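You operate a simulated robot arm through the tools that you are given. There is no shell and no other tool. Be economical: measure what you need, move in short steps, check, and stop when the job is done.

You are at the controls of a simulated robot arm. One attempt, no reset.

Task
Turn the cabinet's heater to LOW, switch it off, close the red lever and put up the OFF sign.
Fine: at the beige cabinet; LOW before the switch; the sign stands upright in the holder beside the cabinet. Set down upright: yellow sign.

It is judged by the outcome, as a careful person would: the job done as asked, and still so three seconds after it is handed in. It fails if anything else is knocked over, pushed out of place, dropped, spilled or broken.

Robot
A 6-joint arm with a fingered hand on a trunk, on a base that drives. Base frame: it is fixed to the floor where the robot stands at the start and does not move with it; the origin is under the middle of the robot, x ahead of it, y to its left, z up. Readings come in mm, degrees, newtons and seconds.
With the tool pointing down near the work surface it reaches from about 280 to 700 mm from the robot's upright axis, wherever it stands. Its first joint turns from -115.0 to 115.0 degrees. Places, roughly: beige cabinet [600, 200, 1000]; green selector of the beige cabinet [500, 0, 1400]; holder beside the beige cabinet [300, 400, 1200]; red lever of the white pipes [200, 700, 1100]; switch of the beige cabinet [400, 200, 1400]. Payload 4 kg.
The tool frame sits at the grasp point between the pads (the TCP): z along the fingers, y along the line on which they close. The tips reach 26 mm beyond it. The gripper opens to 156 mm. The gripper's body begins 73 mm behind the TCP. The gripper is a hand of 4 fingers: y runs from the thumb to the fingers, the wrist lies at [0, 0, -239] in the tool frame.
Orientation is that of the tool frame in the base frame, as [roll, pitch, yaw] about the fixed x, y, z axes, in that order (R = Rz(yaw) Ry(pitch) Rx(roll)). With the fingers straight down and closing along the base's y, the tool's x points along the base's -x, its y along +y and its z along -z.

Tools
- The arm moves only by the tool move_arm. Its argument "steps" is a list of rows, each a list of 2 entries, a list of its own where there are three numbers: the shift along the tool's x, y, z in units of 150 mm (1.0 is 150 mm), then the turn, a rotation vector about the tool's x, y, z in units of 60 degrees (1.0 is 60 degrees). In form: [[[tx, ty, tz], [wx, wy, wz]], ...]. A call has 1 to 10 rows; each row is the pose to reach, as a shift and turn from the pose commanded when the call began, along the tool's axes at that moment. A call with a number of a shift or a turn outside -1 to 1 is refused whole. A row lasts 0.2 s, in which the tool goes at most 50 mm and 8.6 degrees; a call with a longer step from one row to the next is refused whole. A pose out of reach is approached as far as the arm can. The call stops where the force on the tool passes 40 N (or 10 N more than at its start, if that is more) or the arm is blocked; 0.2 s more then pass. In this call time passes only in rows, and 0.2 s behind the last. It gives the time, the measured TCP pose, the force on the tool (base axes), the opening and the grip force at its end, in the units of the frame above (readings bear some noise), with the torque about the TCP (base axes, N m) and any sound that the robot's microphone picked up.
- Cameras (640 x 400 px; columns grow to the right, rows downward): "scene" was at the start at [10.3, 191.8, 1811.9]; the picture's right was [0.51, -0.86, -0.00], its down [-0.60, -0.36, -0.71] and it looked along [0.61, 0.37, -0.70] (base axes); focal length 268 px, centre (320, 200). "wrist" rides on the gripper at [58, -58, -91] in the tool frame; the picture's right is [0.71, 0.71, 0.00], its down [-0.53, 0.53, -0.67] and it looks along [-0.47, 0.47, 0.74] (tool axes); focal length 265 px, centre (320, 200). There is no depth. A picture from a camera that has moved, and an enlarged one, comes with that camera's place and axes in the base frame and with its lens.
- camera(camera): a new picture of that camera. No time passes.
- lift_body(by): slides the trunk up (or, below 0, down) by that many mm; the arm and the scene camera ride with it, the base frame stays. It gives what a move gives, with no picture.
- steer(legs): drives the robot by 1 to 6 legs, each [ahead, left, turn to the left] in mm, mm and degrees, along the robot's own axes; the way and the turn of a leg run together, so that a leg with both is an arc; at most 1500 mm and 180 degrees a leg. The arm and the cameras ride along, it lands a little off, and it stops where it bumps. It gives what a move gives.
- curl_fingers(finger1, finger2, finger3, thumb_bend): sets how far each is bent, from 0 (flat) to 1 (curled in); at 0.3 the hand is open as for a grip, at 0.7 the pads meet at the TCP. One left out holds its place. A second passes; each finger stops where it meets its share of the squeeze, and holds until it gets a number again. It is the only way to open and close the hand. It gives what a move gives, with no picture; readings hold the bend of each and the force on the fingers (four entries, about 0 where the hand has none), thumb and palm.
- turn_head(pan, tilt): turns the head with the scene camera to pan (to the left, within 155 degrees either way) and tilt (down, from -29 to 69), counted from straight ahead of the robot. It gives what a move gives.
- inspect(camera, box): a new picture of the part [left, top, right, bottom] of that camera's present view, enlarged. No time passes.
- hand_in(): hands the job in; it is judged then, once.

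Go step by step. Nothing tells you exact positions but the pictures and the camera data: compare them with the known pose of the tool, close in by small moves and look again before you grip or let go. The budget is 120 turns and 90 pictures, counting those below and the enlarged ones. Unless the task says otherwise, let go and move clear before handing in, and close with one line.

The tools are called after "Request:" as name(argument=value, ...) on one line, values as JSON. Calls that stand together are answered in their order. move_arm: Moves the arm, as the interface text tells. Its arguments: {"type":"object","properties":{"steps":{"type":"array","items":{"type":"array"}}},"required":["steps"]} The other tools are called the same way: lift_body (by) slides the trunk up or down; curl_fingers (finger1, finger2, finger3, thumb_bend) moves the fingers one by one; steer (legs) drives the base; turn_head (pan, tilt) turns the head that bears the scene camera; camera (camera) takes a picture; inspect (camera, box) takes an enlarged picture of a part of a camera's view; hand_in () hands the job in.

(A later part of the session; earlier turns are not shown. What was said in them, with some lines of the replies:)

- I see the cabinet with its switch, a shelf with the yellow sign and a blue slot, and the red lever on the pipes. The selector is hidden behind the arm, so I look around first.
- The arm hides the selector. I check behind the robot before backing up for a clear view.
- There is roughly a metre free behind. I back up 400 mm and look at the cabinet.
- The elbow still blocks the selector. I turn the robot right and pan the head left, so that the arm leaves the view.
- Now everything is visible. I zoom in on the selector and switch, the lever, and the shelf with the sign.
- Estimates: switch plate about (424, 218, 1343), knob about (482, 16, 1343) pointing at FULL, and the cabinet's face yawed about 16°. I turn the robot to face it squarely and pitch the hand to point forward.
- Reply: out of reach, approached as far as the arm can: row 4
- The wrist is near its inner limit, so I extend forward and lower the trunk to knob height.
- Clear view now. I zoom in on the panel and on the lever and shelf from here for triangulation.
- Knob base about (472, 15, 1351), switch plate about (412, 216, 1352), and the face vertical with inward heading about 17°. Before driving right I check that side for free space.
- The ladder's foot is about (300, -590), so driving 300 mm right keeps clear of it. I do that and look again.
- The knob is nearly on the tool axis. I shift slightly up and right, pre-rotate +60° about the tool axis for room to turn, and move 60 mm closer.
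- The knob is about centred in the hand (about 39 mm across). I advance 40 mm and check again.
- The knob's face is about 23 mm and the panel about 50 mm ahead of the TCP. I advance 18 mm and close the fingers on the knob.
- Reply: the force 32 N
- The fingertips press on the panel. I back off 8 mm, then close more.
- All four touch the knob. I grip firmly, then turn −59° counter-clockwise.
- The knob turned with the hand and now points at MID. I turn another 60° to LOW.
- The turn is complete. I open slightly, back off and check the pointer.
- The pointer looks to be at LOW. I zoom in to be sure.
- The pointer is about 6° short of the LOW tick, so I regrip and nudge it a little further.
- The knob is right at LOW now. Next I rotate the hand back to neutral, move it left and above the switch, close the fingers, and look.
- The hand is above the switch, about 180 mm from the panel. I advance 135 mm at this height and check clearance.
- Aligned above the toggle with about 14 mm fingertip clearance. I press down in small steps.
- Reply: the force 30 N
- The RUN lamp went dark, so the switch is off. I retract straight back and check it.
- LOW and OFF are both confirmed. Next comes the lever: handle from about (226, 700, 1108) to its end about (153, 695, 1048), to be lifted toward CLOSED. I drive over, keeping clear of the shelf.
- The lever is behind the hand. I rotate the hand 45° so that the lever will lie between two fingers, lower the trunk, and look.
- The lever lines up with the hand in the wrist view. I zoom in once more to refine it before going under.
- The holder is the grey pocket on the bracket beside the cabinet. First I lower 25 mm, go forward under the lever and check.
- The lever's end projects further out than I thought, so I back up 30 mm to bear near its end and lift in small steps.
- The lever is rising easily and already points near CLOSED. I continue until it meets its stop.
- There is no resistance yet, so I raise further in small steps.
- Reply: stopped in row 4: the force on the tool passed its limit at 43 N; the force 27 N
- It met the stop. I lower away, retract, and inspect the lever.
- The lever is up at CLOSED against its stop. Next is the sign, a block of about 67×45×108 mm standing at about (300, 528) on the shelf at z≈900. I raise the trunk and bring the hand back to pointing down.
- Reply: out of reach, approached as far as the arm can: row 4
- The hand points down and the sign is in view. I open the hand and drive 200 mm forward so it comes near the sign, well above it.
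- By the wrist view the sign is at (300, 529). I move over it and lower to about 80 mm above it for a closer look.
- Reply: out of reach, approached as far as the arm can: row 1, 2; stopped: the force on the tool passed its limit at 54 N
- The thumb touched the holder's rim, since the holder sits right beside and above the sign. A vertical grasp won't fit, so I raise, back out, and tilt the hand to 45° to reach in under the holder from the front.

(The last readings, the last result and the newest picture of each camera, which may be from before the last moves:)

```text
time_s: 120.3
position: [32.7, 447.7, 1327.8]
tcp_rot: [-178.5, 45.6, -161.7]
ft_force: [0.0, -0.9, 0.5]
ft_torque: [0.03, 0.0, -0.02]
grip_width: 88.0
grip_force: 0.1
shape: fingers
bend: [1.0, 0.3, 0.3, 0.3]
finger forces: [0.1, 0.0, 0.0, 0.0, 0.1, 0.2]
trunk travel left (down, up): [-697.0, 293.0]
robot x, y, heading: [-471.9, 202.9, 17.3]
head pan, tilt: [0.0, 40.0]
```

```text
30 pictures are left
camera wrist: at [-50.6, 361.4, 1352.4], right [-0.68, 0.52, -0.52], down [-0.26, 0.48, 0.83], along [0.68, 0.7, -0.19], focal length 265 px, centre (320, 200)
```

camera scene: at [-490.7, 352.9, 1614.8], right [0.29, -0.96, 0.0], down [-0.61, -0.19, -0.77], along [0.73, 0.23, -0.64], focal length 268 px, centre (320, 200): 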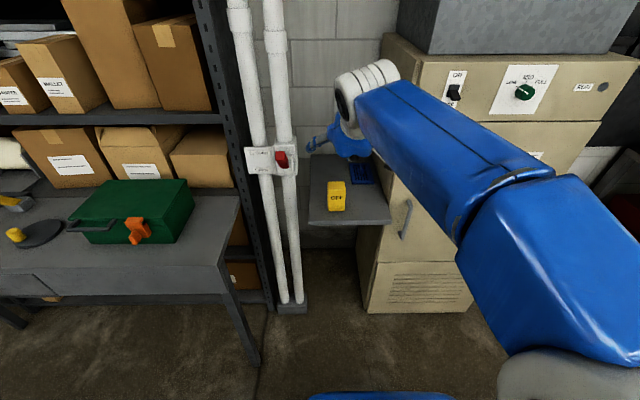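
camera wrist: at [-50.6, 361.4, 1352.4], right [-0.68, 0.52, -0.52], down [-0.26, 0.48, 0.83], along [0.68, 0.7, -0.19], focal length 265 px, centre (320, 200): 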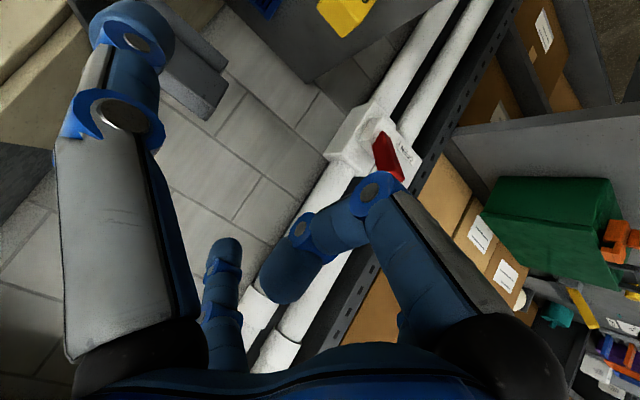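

With finger1 curled the sign would be fouled, so I open it again and approach tilted: lower to z≈1000, then drive forward part-way and check alignment.

Request:
curl_fingers(finger1=0.3)

Request:
lift_body(by=-326)

Request:
steer(legs=[[150, 0, 0]])

Request:
camera(camera="scene")

Request:
camera(camera="wrist")

```text
time_s: 121.3
position: [33.6, 447.0, 1327.1]
tcp_rot: [-178.6, 45.7, -161.8]
ft_force: [-0.5, -0.2, -0.5]
ft_torque: [-0.02, -0.03, 0.02]
grip_width: 106.6
grip_force: 0.1
shape: fingers
bend: [0.3, 0.3, 0.3, 0.3]
finger forces: [0.1, 0.0, 0.0, 0.0, 0.0, 0.0]
trunk travel left (down, up): [-697.0, 293.0]
robot x, y, heading: [-465.3, 201.7, 17.2]
head pan, tilt: [0.0, 40.0]
```

```text
time_s: 124.5
position: [33.9, 447.0, 1001.6]
tcp_rot: [-178.5, 45.6, -161.7]
ft_force: [0.5, 0.2, 0.2]
ft_torque: [0.01, 0.0, 0.0]
grip_width: 106.5
grip_force: 0.1
shape: fingers
bend: [0.3, 0.3, 0.3, 0.3]
finger forces: [0.0, 0.0, 0.0, 0.0, 0.0, 0.1]
trunk travel left (down, up): [-371.0, 619.0]
robot x, y, heading: [-469.9, 202.4, 17.2]
head pan, tilt: [0.0, 40.0]
```

```text
time_s: 127.0
position: [174.6, 488.9, 1001.0]
tcp_rot: [-178.6, 45.6, -161.7]
ft_force: [-0.1, -0.5, 0.5]
ft_torque: [-0.02, 0.01, 0.03]
grip_width: 106.3
grip_force: 0.1
shape: fingers
bend: [0.3, 0.3, 0.3, 0.3]
finger forces: [0.0, 0.0, 0.0, 0.0, 0.0, 0.0]
trunk travel left (down, up): [-371.0, 619.0]
robot x, y, heading: [-326.9, 248.0, 17.0]
head pan, tilt: [0.0, 40.0]
```

```text
29 pictures are left
camera scene: at [-347.3, 396.6, 1288.8], right [0.29, -0.96, 0.0], down [-0.61, -0.19, -0.77], along [0.73, 0.22, -0.64], focal length 268 px, centre (320, 200)
```

scene: 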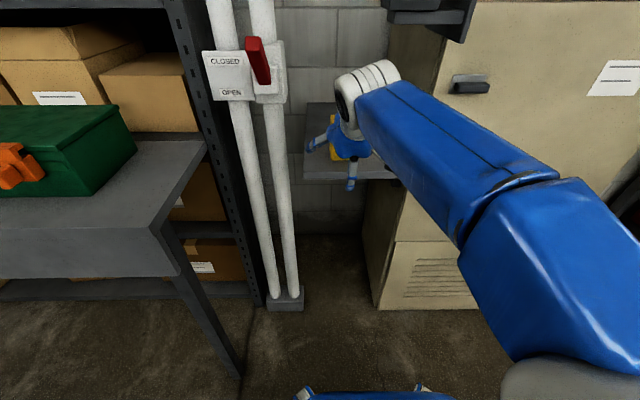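

```text
28 pictures are left
camera wrist: at [89.8, 403.7, 1026.7], right [-0.68, 0.52, -0.52], down [-0.26, 0.48, 0.83], along [0.69, 0.7, -0.19], focal length 265 px, centre (320, 200)
```

wrist: 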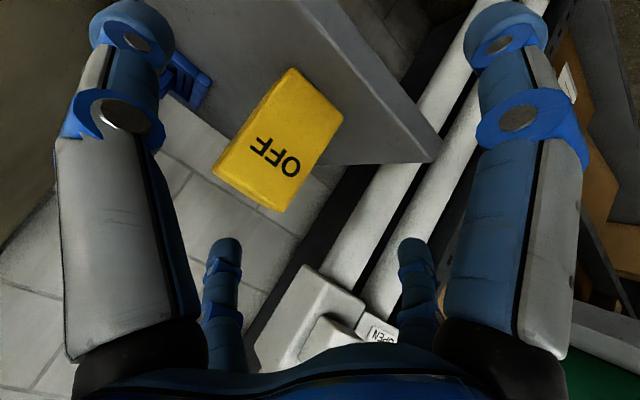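

The sign measures front face F≈419 and lateral 417, and the hand is aligned. I move the hand 120 mm forward around the sign's top.

Request:
move_arm(steps=[[[-0.14, 0, 0.145], [0, 0, 0]], [[-0.28, 0, 0.29], [0, 0, 0]], [[-0.42, 0, 0.435], [0, 0, 0]], [[-0.57, 0, 0.58], [0, 0, 0]]])

Request:
camera(camera="wrist")

Request:
inspect(camera="scene", box=[260, 0, 480, 200])

```text
time_s: 128.0
position: [293.5, 526.2, 1002.3]
tcp_rot: [-178.5, 45.4, -161.8]
ft_force: [0.4, 0.1, 0.4]
ft_torque: [0.03, -0.01, 0.01]
grip_width: 106.3
grip_force: 0.1
shape: fingers
bend: [0.3, 0.3, 0.3, 0.3]
finger forces: [0.0, 0.1, 0.0, 0.0, 0.0, 0.0]
trunk travel left (down, up): [-371.0, 619.0]
robot x, y, heading: [-327.9, 241.2, 17.0]
head pan, tilt: [0.0, 40.0]
```

```text
27 pictures are left
camera wrist: at [208.6, 440.5, 1026.5], right [-0.68, 0.52, -0.52], down [-0.26, 0.49, 0.83], along [0.68, 0.7, -0.19], focal length 265 px, centre (320, 200)
```

wrist: 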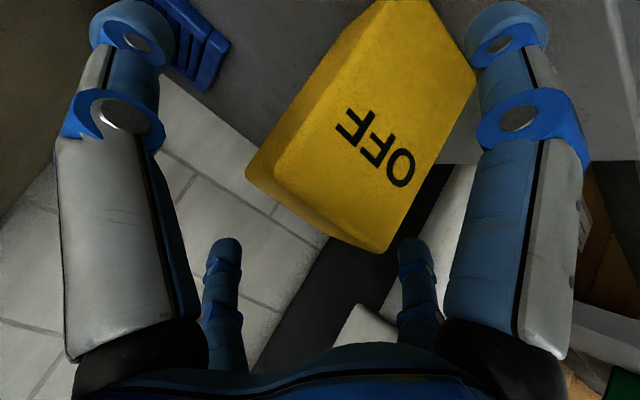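

```text
2.00 times, centred on (370, 100) of scene
camera zoom: at [-346.0, 397.0, 1288.7], right [0.29, -0.96, 0.0], down [-0.62, -0.19, -0.77], along [0.73, 0.22, -0.64], focal length 536 px, centre (220, 400)
```

zoom: 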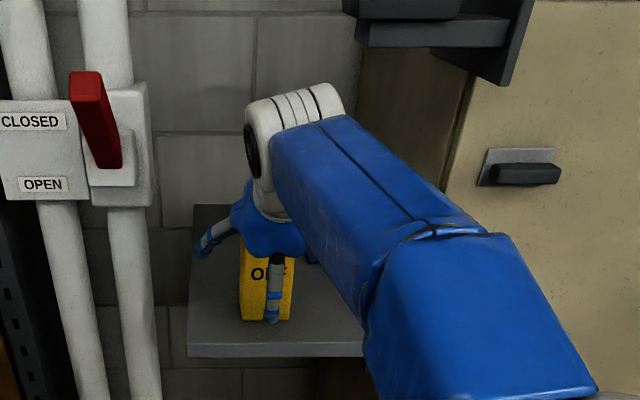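

The hand straddles the sign's top. I lower 5 mm and close the thumb and the opposing finger on its sides.

Request:
move_arm(steps=[[[0.015, 0, 0.045], [0, 0, 0]]])

Request:
curl_fingers(finger2=0.7, thumb_bend=0.7)

Request:
camera(camera="wrist")

```text
time_s: 128.4
position: [295.5, 526.9, 996.0]
tcp_rot: [-178.5, 45.7, -161.9]
ft_force: [-0.5, 0.6, 0.0]
ft_torque: [-0.02, 0.0, -0.01]
grip_width: 106.6
grip_force: 0.1
shape: fingers
bend: [0.3, 0.3, 0.3, 0.3]
finger forces: [0.0, 0.1, 0.1, 0.0, 0.1, 0.1]
trunk travel left (down, up): [-371.0, 619.0]
robot x, y, heading: [-325.7, 246.2, 16.8]
head pan, tilt: [0.0, 40.0]
```

```text
time_s: 129.4
position: [295.5, 526.7, 997.1]
tcp_rot: [-178.5, 45.6, -161.7]
ft_force: [-0.3, -0.4, 0.4]
ft_torque: [0.04, 0.03, -0.01]
grip_width: 75.0
grip_force: 13.5
shape: fingers
bend: [0.3, 0.5, 0.3, 0.61]
finger forces: [0.0, 13.2, 0.1, 0.0, 13.5, 0.0]
trunk travel left (down, up): [-371.0, 619.0]
robot x, y, heading: [-329.6, 245.0, 17.0]
head pan, tilt: [0.0, 40.0]
```

```text
25 pictures are left
camera wrist: at [210.8, 440.4, 1021.0], right [-0.68, 0.52, -0.52], down [-0.26, 0.48, 0.83], along [0.68, 0.7, -0.19], focal length 265 px, centre (320, 200)
```

wrist: 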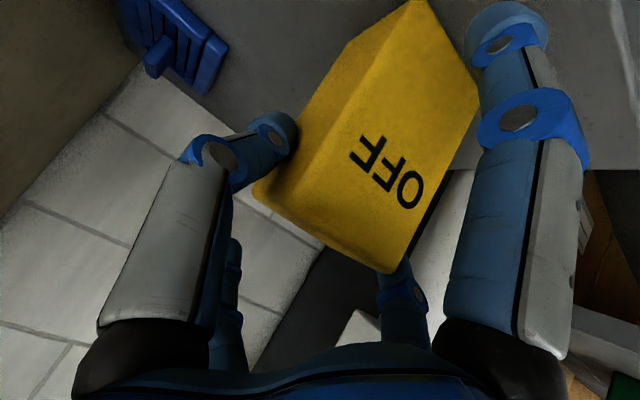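

Both sides grip at 13 N. I lift 15 mm and check that the sign comes along.

Request:
lift_body(by=15)

Request:
camera(camera="wrist")

Request:
inspect(camera="scene", box=[260, 0, 480, 200])

```text
time_s: 130.0
position: [296.1, 526.1, 1009.9]
tcp_rot: [-178.6, 45.5, -161.7]
ft_force: [0.3, -0.1, -1.4]
ft_torque: [0.0, -0.03, 0.04]
grip_width: 75.2
grip_force: 13.3
shape: fingers
bend: [0.3, 0.5, 0.3, 0.61]
finger forces: [0.0, 13.2, 0.0, 0.1, 13.2, 0.1]
trunk travel left (down, up): [-386.0, 604.0]
robot x, y, heading: [-326.3, 245.7, 17.0]
head pan, tilt: [0.0, 40.0]
```

```text
24 pictures are left
camera wrist: at [211.1, 440.6, 1035.6], right [-0.68, 0.52, -0.52], down [-0.26, 0.49, 0.83], along [0.68, 0.7, -0.19], focal length 265 px, centre (320, 200)
```

wrist: 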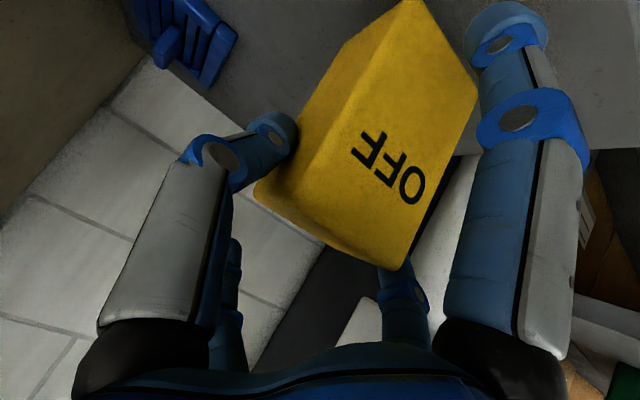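

```text
2.00 times, centred on (370, 100) of scene
camera zoom: at [-346.6, 396.9, 1303.8], right [0.29, -0.96, 0.0], down [-0.61, -0.19, -0.77], along [0.73, 0.22, -0.64], focal length 536 px, centre (220, 400)
```

zoom: 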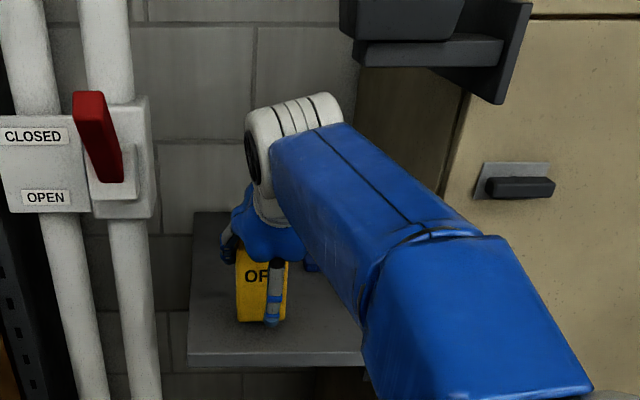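

The sign lifts cleanly. I back out, raise above the holder, flatten finger1 out of the way, and look at the holder.

Request:
steer(legs=[[-240, 0, 0]])

Request:
lift_body(by=390)

Request:
curl_fingers(finger1=0.0)

Request:
turn_head(pan=-10, tilt=35)

Request:
camera(camera="scene")

Request:
camera(camera="wrist")

```text
time_s: 133.7
position: [68.4, 457.7, 1010.3]
tcp_rot: [-178.4, 45.6, -161.6]
ft_force: [0.2, 0.5, -0.2]
ft_torque: [-0.02, 0.02, 0.01]
grip_width: 75.0
grip_force: 13.7
shape: fingers
bend: [0.3, 0.5, 0.3, 0.61]
finger forces: [0.1, 13.3, 0.0, 0.0, 13.3, 0.1]
trunk travel left (down, up): [-386.0, 604.0]
robot x, y, heading: [-556.7, 176.2, 17.1]
head pan, tilt: [0.0, 40.0]
```

```text
time_s: 137.4
position: [68.3, 456.7, 1401.3]
tcp_rot: [-178.4, 45.5, -161.7]
ft_force: [-1.0, 0.4, -1.4]
ft_torque: [-0.03, 0.0, 0.01]
grip_width: 74.9
grip_force: 12.9
shape: fingers
bend: [0.3, 0.5, 0.3, 0.61]
finger forces: [0.1, 13.3, 0.0, 0.0, 13.3, 0.1]
trunk travel left (down, up): [-776.0, 214.0]
robot x, y, heading: [-556.0, 176.5, 16.9]
head pan, tilt: [0.0, 40.0]
```

```text
time_s: 138.4
position: [66.6, 459.3, 1401.3]
tcp_rot: [-178.6, 45.5, -161.7]
ft_force: [-0.2, -0.3, -1.4]
ft_torque: [-0.02, 0.01, 0.0]
grip_width: 105.7
grip_force: 13.3
shape: fingers
bend: [0.01, 0.5, 0.3, 0.61]
finger forces: [0.1, 13.3, 0.0, 0.0, 13.3, 0.0]
trunk travel left (down, up): [-776.0, 214.0]
robot x, y, heading: [-557.7, 175.8, 16.9]
head pan, tilt: [0.0, 40.0]
```

```text
time_s: 139.2
position: [68.6, 458.6, 1401.4]
tcp_rot: [-178.5, 45.5, -161.5]
ft_force: [-0.2, -0.3, -1.5]
ft_torque: [-0.02, -0.03, -0.01]
grip_width: 106.0
grip_force: 13.3
shape: fingers
bend: [0.01, 0.5, 0.3, 0.61]
finger forces: [0.1, 13.3, 0.0, 0.0, 13.2, 0.0]
trunk travel left (down, up): [-776.0, 214.0]
robot x, y, heading: [-556.9, 175.7, 17.1]
head pan, tilt: [-10.0, 35.0]
```

```text
22 pictures are left
camera scene: at [-570.2, 312.5, 1701.3], right [0.12, -0.99, 0.0], down [-0.57, -0.07, -0.82], along [0.81, 0.1, -0.57], focal length 268 px, centre (320, 200)
```

scene: 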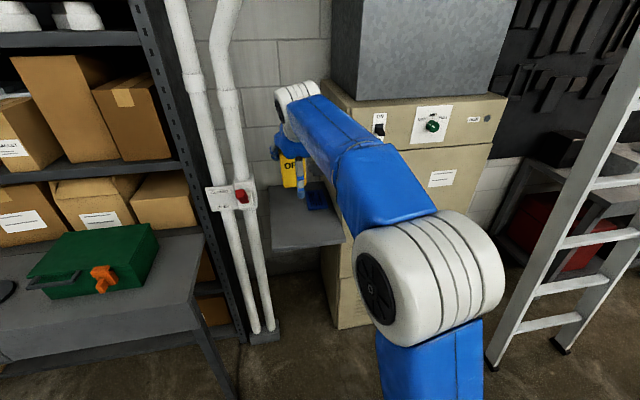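

```text
21 pictures are left
camera wrist: at [-16.5, 371.9, 1425.6], right [-0.68, 0.52, -0.52], down [-0.26, 0.48, 0.83], along [0.68, 0.7, -0.19], focal length 265 px, centre (320, 200)
```

wrist: 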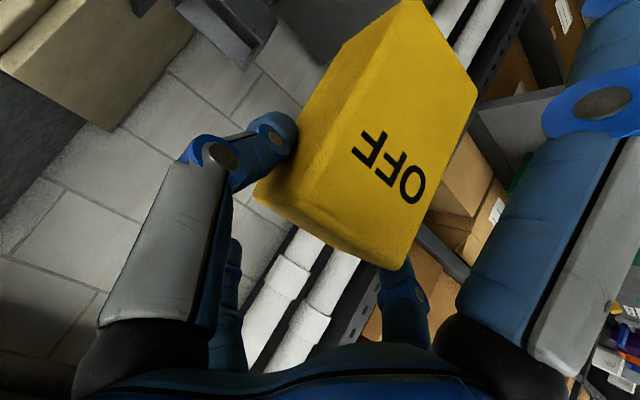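

The arm hides the holder from here. I drive right so that it shows to the left of the hand.

Request:
steer(legs=[[0, -280, 0]])

Request:
turn_head(pan=10, tilt=35)

Request:
camera(camera="scene")

```text
time_s: 143.3
position: [150.6, 188.6, 1401.5]
tcp_rot: [-178.5, 45.5, -161.7]
ft_force: [0.5, -0.3, -1.2]
ft_torque: [0.02, 0.03, -0.04]
grip_width: 105.7
grip_force: 13.5
shape: fingers
bend: [0.01, 0.5, 0.3, 0.61]
finger forces: [0.0, 13.3, 0.0, 0.0, 13.2, 0.1]
trunk travel left (down, up): [-776.0, 214.0]
robot x, y, heading: [-476.0, -88.6, 17.0]
head pan, tilt: [-10.0, 35.0]
```

```text
time_s: 144.2
position: [151.2, 187.9, 1400.7]
tcp_rot: [-178.5, 45.5, -161.7]
ft_force: [0.6, 0.2, -0.2]
ft_torque: [-0.03, 0.05, -0.04]
grip_width: 105.8
grip_force: 12.9
shape: fingers
bend: [0.01, 0.5, 0.3, 0.61]
finger forces: [0.0, 13.3, 0.0, 0.1, 13.3, 0.0]
trunk travel left (down, up): [-776.0, 214.0]
robot x, y, heading: [-475.3, -89.5, 16.9]
head pan, tilt: [10.0, 35.0]
```

```text
20 pictures are left
camera scene: at [-495.6, 70.9, 1701.4], right [0.45, -0.89, 0.0], down [-0.51, -0.26, -0.82], along [0.73, 0.37, -0.57], focal length 268 px, centre (320, 200)
```

scene: 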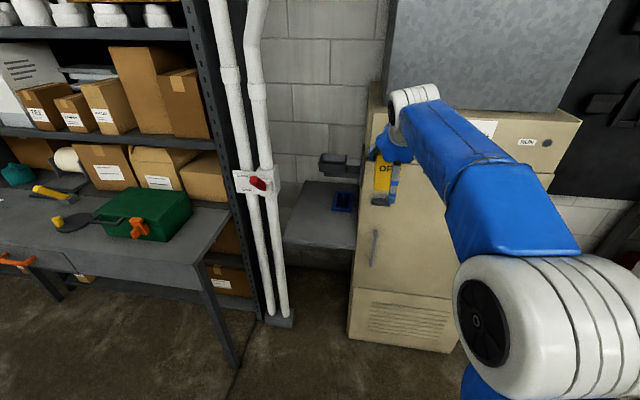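

Request:
inspect(camera="scene", box=[300, 140, 380, 190])

Request:
camera(camera="wrist")

```text
8.00 times, centred on (340, 165) of scene
camera zoom: at [-495.6, 70.9, 1701.4], right [0.45, -0.89, 0.0], down [-0.51, -0.26, -0.82], along [0.73, 0.37, -0.57], focal length 2143 px, centre (160, 480)
```

zoom: 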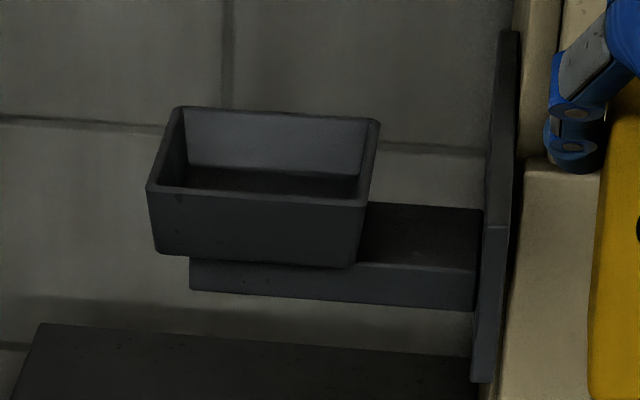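

```text
18 pictures are left
camera wrist: at [66.5, 102.4, 1425.5], right [-0.68, 0.52, -0.52], down [-0.26, 0.48, 0.83], along [0.68, 0.7, -0.19], focal length 265 px, centre (320, 200)
```

wrist: 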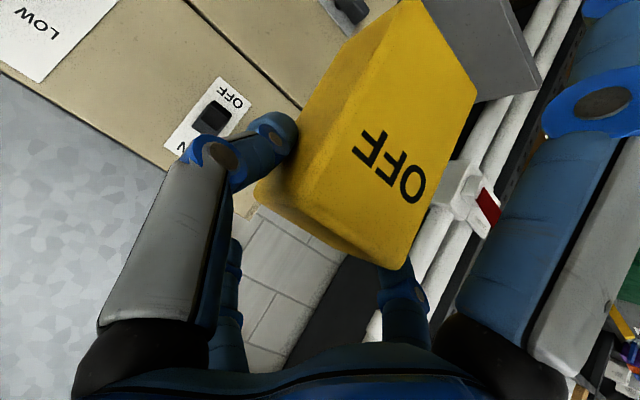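

The views agree: holder rim centre about (283, 414), rim z≈1281, floor about 1246, inner size about 79×68. I zoom in on the held sign to check its tilt and yaw.

Request:
inspect(camera="scene", box=[350, 130, 430, 210])

```text
5.00 times, centred on (390, 170) of scene
camera zoom: at [-495.6, 70.9, 1701.4], right [0.45, -0.89, 0.0], down [-0.51, -0.26, -0.82], along [0.73, 0.37, -0.57], focal length 1339 px, centre (-30, 350)
```

zoom: 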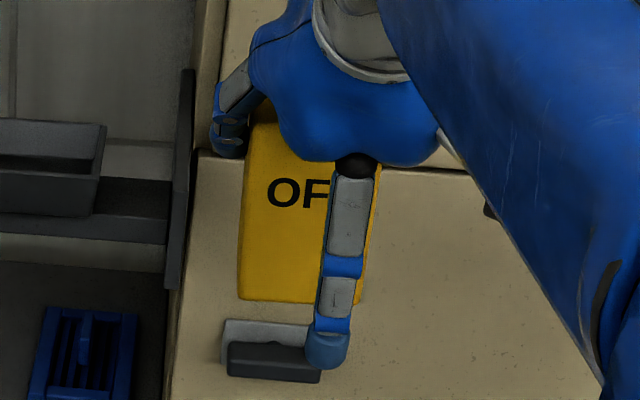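

The sign hangs upright. Its centre is about 7 mm ahead and 8 mm left of the TCP, with a few degrees of yaw. I drive left and forward until I am just short of the holder, then check.

Request:
steer(legs=[[0, 169, 0], [130, 0, 0]])

Request:
move_arm(steps=[[[0, 0, 0], [0.03, 0, 0.03]]])

Request:
turn_head(pan=8, tilt=35)

Request:
camera(camera="scene")

Request:
camera(camera="wrist")

```text
time_s: 148.9
position: [228.3, 382.4, 1403.1]
tcp_rot: [-178.6, 45.7, -162.2]
ft_force: [0.5, -0.2, -0.2]
ft_torque: [0.0, 0.03, -0.04]
grip_width: 105.8
grip_force: 13.3
shape: fingers
bend: [0.01, 0.5, 0.3, 0.61]
finger forces: [0.1, 13.2, 0.1, 0.1, 13.2, 0.0]
trunk travel left (down, up): [-776.0, 214.0]
robot x, y, heading: [-392.3, 106.5, 16.7]
head pan, tilt: [10.0, 35.0]
```

```text
time_s: 149.3
position: [232.6, 384.8, 1400.2]
tcp_rot: [-178.4, 45.5, -164.6]
ft_force: [-0.3, 0.1, -1.5]
ft_torque: [-0.05, 0.02, 0.02]
grip_width: 105.9
grip_force: 12.6
shape: fingers
bend: [0.01, 0.5, 0.3, 0.61]
finger forces: [0.0, 13.3, 0.0, 0.0, 13.2, 0.0]
trunk travel left (down, up): [-776.0, 214.0]
robot x, y, heading: [-394.3, 104.1, 16.5]
head pan, tilt: [10.0, 35.0]
```

```text
time_s: 149.9
position: [229.6, 381.5, 1402.2]
tcp_rot: [-178.6, 45.8, -164.8]
ft_force: [0.0, -0.2, -0.2]
ft_torque: [0.03, -0.05, 0.06]
grip_width: 106.1
grip_force: 13.2
shape: fingers
bend: [0.01, 0.5, 0.3, 0.61]
finger forces: [0.1, 13.3, 0.0, 0.0, 13.4, 0.0]
trunk travel left (down, up): [-776.0, 214.0]
robot x, y, heading: [-393.3, 103.9, 16.6]
head pan, tilt: [8.0, 35.0]
```

```text
16 pictures are left
camera scene: at [-413.5, 267.8, 1701.5], right [0.42, -0.91, 0.0], down [-0.52, -0.24, -0.82], along [0.74, 0.34, -0.57], focal length 268 px, centre (320, 200)
```

scene: 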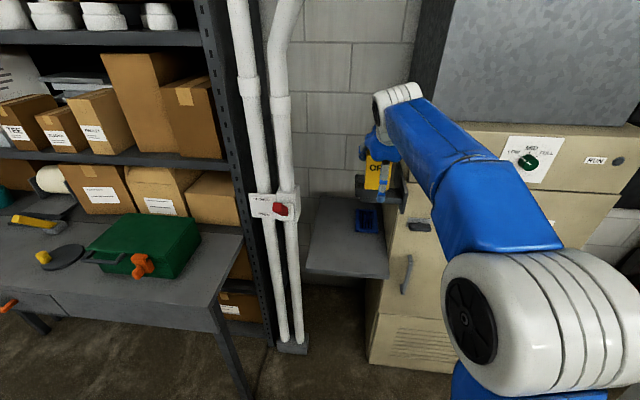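

```text
15 pictures are left
camera wrist: at [141.1, 300.6, 1426.4], right [-0.65, 0.55, -0.52], down [-0.24, 0.5, 0.83], along [0.72, 0.67, -0.19], focal length 265 px, centre (320, 200)
```

wrist: 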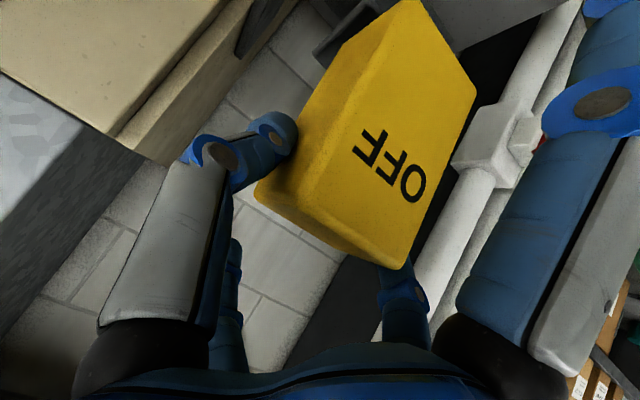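

Request:
inspect(camera="scene", box=[340, 140, 420, 220])

```text
5.00 times, centred on (380, 180) of scene
camera zoom: at [-413.5, 267.8, 1701.5], right [0.42, -0.91, 0.0], down [-0.52, -0.24, -0.82], along [0.74, 0.34, -0.57], focal length 1339 px, centre (20, 300)
```

zoom: 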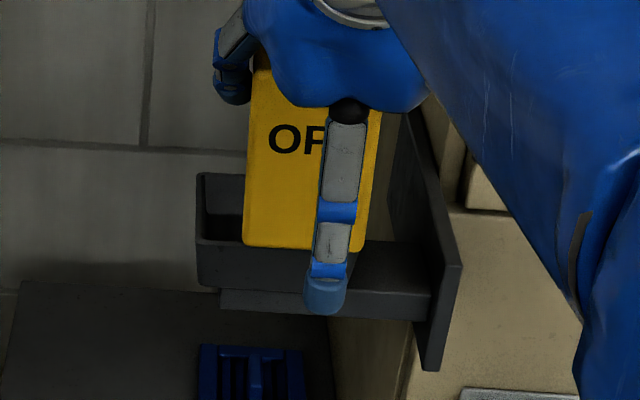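

Measured: the sign needs 55 mm forward and 9 mm left to sit over the holder. I move there and verify.

Request:
move_arm(steps=[[[-0.09, 0.025, 0.09], [0, 0, 0]], [[-0.18, 0.05, 0.18], [0, 0, 0]], [[-0.258, 0.071, 0.263], [0, 0, 0]]])

Request:
inspect(camera="scene", box=[340, 140, 420, 220])

```text
time_s: 150.7
position: [284.2, 407.4, 1400.4]
tcp_rot: [-178.4, 45.6, -164.6]
ft_force: [0.3, 0.0, -1.6]
ft_torque: [0.01, 0.01, -0.04]
grip_width: 105.7
grip_force: 13.0
shape: fingers
bend: [0.01, 0.5, 0.3, 0.61]
finger forces: [0.1, 13.3, 0.1, 0.0, 13.2, 0.0]
trunk travel left (down, up): [-776.0, 214.0]
robot x, y, heading: [-393.0, 106.0, 16.7]
head pan, tilt: [8.0, 35.0]
```

```text
5.00 times, centred on (380, 180) of scene
camera zoom: at [-410.3, 270.4, 1701.2], right [0.42, -0.91, 0.0], down [-0.52, -0.24, -0.82], along [0.74, 0.34, -0.58], focal length 1339 px, centre (20, 300)
```

zoom: 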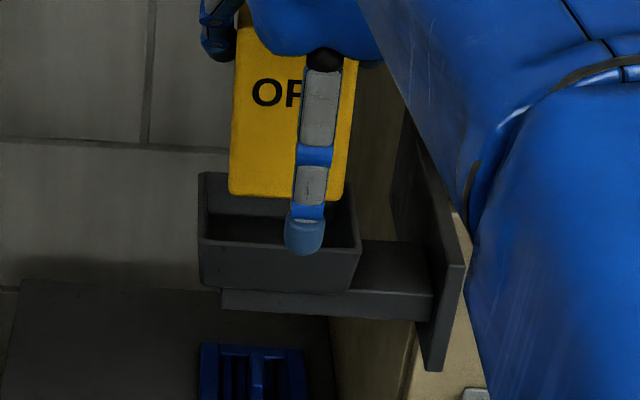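

The sign is centred over the holder, and finger1 is well in front of it. I lower 45 mm and check.

Request:
lift_body(by=-42)

Request:
inspect(camera="scene", box=[340, 120, 420, 200])

```text
time_s: 151.5
position: [281.0, 406.2, 1359.8]
tcp_rot: [-178.5, 45.7, -164.7]
ft_force: [-0.6, 0.0, -1.8]
ft_torque: [-0.01, 0.02, -0.03]
grip_width: 105.7
grip_force: 13.2
shape: fingers
bend: [0.01, 0.5, 0.3, 0.61]
finger forces: [0.0, 13.2, 0.0, 0.0, 13.3, 0.0]
trunk travel left (down, up): [-734.0, 256.0]
robot x, y, heading: [-391.1, 107.5, 16.8]
head pan, tilt: [8.0, 35.0]
```

```text
5.00 times, centred on (380, 160) of scene
camera zoom: at [-413.4, 268.8, 1659.4], right [0.42, -0.91, 0.0], down [-0.52, -0.24, -0.82], along [0.74, 0.34, -0.57], focal length 1339 px, centre (20, 400)
```

zoom: 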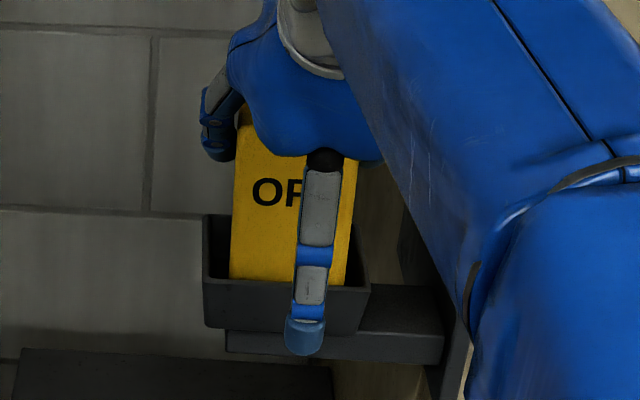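

The sign is entering the pocket freely. I lower by small steps until it touches the floor.

Request:
move_arm(steps=[[[0.014, 0, 0.014], [0, 0, 0]], [[0.028, 0, 0.028], [0, 0, 0]], [[0.042, 0, 0.042], [0, 0, 0]]])

```text
time_s: 152.3
position: [280.8, 406.5, 1351.5]
tcp_rot: [-178.6, 45.6, -164.7]
ft_force: [-0.4, -0.3, -1.0]
ft_torque: [-0.02, 0.0, 0.03]
grip_width: 105.6
grip_force: 13.6
shape: fingers
bend: [0.01, 0.5, 0.3, 0.61]
finger forces: [0.0, 13.4, 0.0, 0.0, 13.3, 0.1]
trunk travel left (down, up): [-734.0, 256.0]
robot x, y, heading: [-391.7, 105.6, 16.8]
head pan, tilt: [8.0, 35.0]
```

There is no contact yet. I continue down.

Request:
move_arm(steps=[[[0.01, 0, 0.01], [0, 0, 0]], [[0.02, 0, 0.02], [0, 0, 0]], [[0.03, 0, 0.03], [0, 0, 0]], [[0.038, 0, 0.038], [0, 0, 0]]])

```text
time_s: 153.3
position: [281.6, 406.8, 1345.9]
tcp_rot: [-178.5, 46.0, -164.7]
ft_force: [6.4, -2.5, 12.5]
ft_torque: [0.1, -0.35, 0.32]
grip_width: 105.8
grip_force: 13.9
shape: fingers
bend: [0.01, 0.5, 0.3, 0.61]
finger forces: [0.0, 12.2, 0.0, 0.0, 15.7, 0.0]
trunk travel left (down, up): [-734.0, 256.0]
robot x, y, heading: [-393.1, 105.8, 16.8]
head pan, tilt: [8.0, 35.0]
```

It has made contact at the expected floor height. I check the view before releasing.

Request:
inspect(camera="scene", box=[340, 120, 420, 200])

```text
5.00 times, centred on (380, 160) of scene
camera zoom: at [-413.3, 267.5, 1659.7], right [0.42, -0.91, 0.0], down [-0.52, -0.24, -0.82], along [0.74, 0.34, -0.57], focal length 1339 px, centre (20, 400)
```

zoom: 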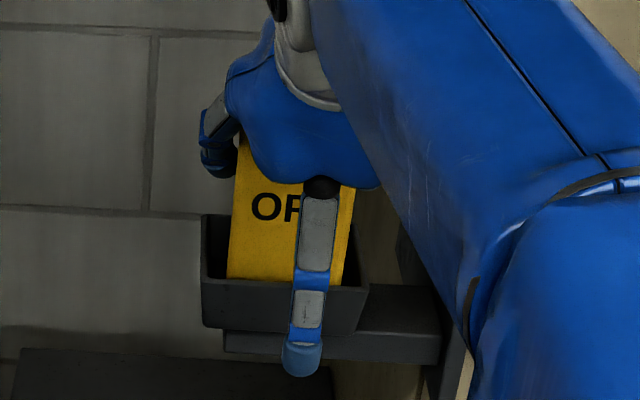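

The sign is seated inside the pocket. I open the thumb and the opposing finger modestly to release it.

Request:
curl_fingers(finger2=0.4, thumb_bend=0.46)

Request:
camera(camera="wrist")

```text
time_s: 154.3
position: [281.9, 406.7, 1343.6]
tcp_rot: [-178.5, 45.7, -164.7]
ft_force: [-0.3, 0.6, 0.0]
ft_torque: [0.02, -0.01, -0.02]
grip_width: 115.2
grip_force: 0.0
shape: fingers
bend: [0.01, 0.4, 0.3, 0.46]
finger forces: [0.0, 0.0, 0.0, 0.0, 0.0, 0.1]
trunk travel left (down, up): [-734.0, 256.0]
robot x, y, heading: [-389.3, 103.2, 16.5]
head pan, tilt: [8.0, 35.0]
```

```text
10 pictures are left
camera wrist: at [192.4, 324.8, 1366.6], right [-0.65, 0.55, -0.52], down [-0.24, 0.5, 0.83], along [0.72, 0.67, -0.19], focal length 265 px, centre (320, 200)
```

wrist: 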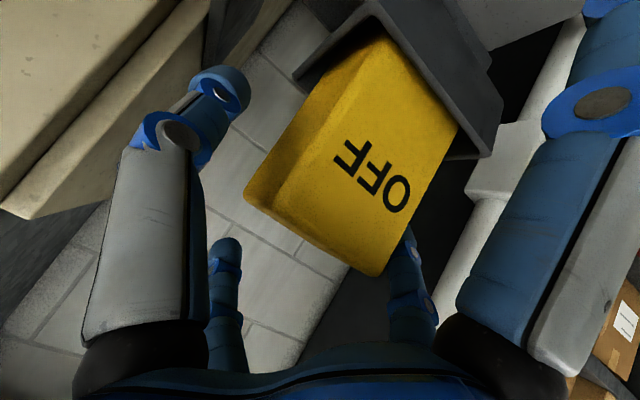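

The sign stands free in the holder. I withdraw along the tool axis (back and up).

Request:
move_arm(steps=[[[0, 0, -0.08], [0, 0, 0]], [[0, 0, -0.2], [0, 0, 0]], [[0, 0, -0.4], [0, 0, 0]], [[0, 0, -0.6], [0, 0, 0]], [[0, 0, -0.8], [0, 0, 0]]])

Request:
camera(camera="wrist")

```text
time_s: 155.5
position: [195.7, 386.9, 1427.5]
tcp_rot: [-178.6, 45.7, -164.7]
ft_force: [0.2, -0.4, 0.1]
ft_torque: [0.01, -0.05, 0.02]
grip_width: 115.0
grip_force: 0.1
shape: fingers
bend: [0.01, 0.4, 0.3, 0.46]
finger forces: [0.0, 0.0, 0.1, 0.0, 0.0, 0.1]
trunk travel left (down, up): [-734.0, 256.0]
robot x, y, heading: [-393.3, 107.4, 16.5]
head pan, tilt: [8.0, 35.0]
```

```text
9 pictures are left
camera wrist: at [106.1, 305.3, 1450.8], right [-0.65, 0.55, -0.52], down [-0.24, 0.5, 0.83], along [0.72, 0.67, -0.19], focal length 265 px, centre (320, 200)
```

wrist: 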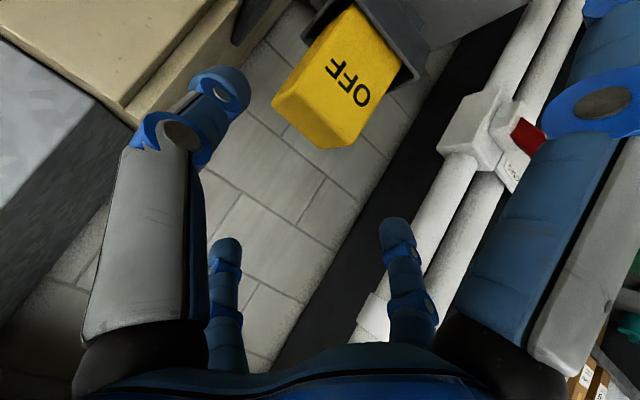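

The sign stands upright in the holder. I back the robot away and take a final look at everything.

Request:
steer(legs=[[-200, 0, 0], [0, -260, 0]])

Request:
turn_head(pan=8, tilt=30)

Request:
camera(camera="scene")

Request:
inspect(camera="scene", box=[240, 80, 400, 220])

```text
time_s: 162.2
position: [80.8, 80.2, 1426.3]
tcp_rot: [-178.6, 45.5, -164.7]
ft_force: [0.6, -0.2, -0.8]
ft_torque: [0.01, -0.02, -0.01]
grip_width: 114.9
grip_force: 0.0
shape: fingers
bend: [0.01, 0.4, 0.3, 0.46]
finger forces: [0.0, 0.0, 0.0, 0.0, 0.1, 0.0]
trunk travel left (down, up): [-734.0, 256.0]
robot x, y, heading: [-510.2, -204.0, 16.7]
head pan, tilt: [8.0, 35.0]
```

```text
time_s: 162.9
position: [79.7, 79.7, 1425.5]
tcp_rot: [-178.5, 45.6, -164.6]
ft_force: [-0.5, 0.0, -0.4]
ft_torque: [-0.02, -0.02, 0.04]
grip_width: 114.9
grip_force: 0.1
shape: fingers
bend: [0.01, 0.4, 0.3, 0.46]
finger forces: [0.0, 0.0, 0.0, 0.1, 0.1, 0.1]
trunk travel left (down, up): [-734.0, 256.0]
robot x, y, heading: [-505.9, -202.2, 16.5]
head pan, tilt: [8.0, 30.0]
```

```text
8 pictures are left
camera scene: at [-526.7, -38.2, 1667.1], right [0.42, -0.91, 0.0], down [-0.46, -0.21, -0.87], along [0.79, 0.36, -0.5], focal length 268 px, centre (320, 200)
```

scene: 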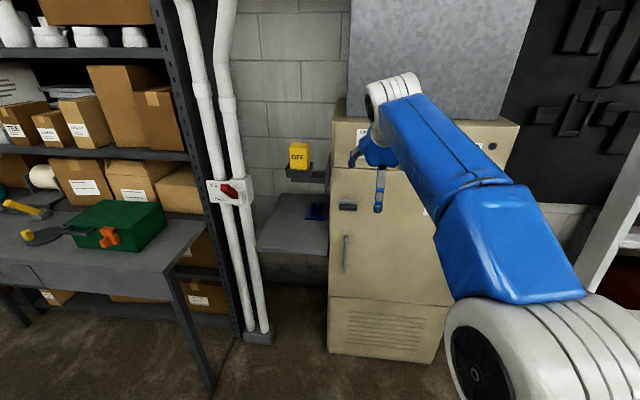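

```text
2.86 times, centred on (320, 150) of scene
camera zoom: at [-526.7, -38.2, 1667.1], right [0.42, -0.91, 0.0], down [-0.46, -0.21, -0.87], along [0.79, 0.36, -0.5], focal length 765 px, centre (320, 343)
```

zoom: 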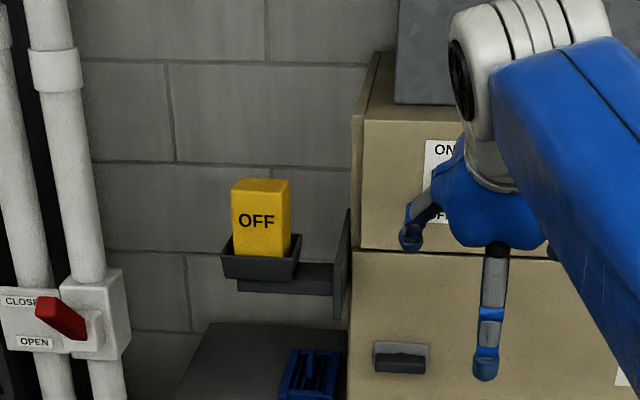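

Everything looks right: the lever is up at CLOSED, the sign stands upright in the holder, the RUN lamp is dark, and the hand is clear. I hand in now.

Request:
hand_in()

```text
The job is handed in.
```

The heater was turned to LOW and then switched off (the RUN lamp is dark). The red lever is up at CLOSED, and the yellow OFF sign stands upright in the holder beside the cabinet.
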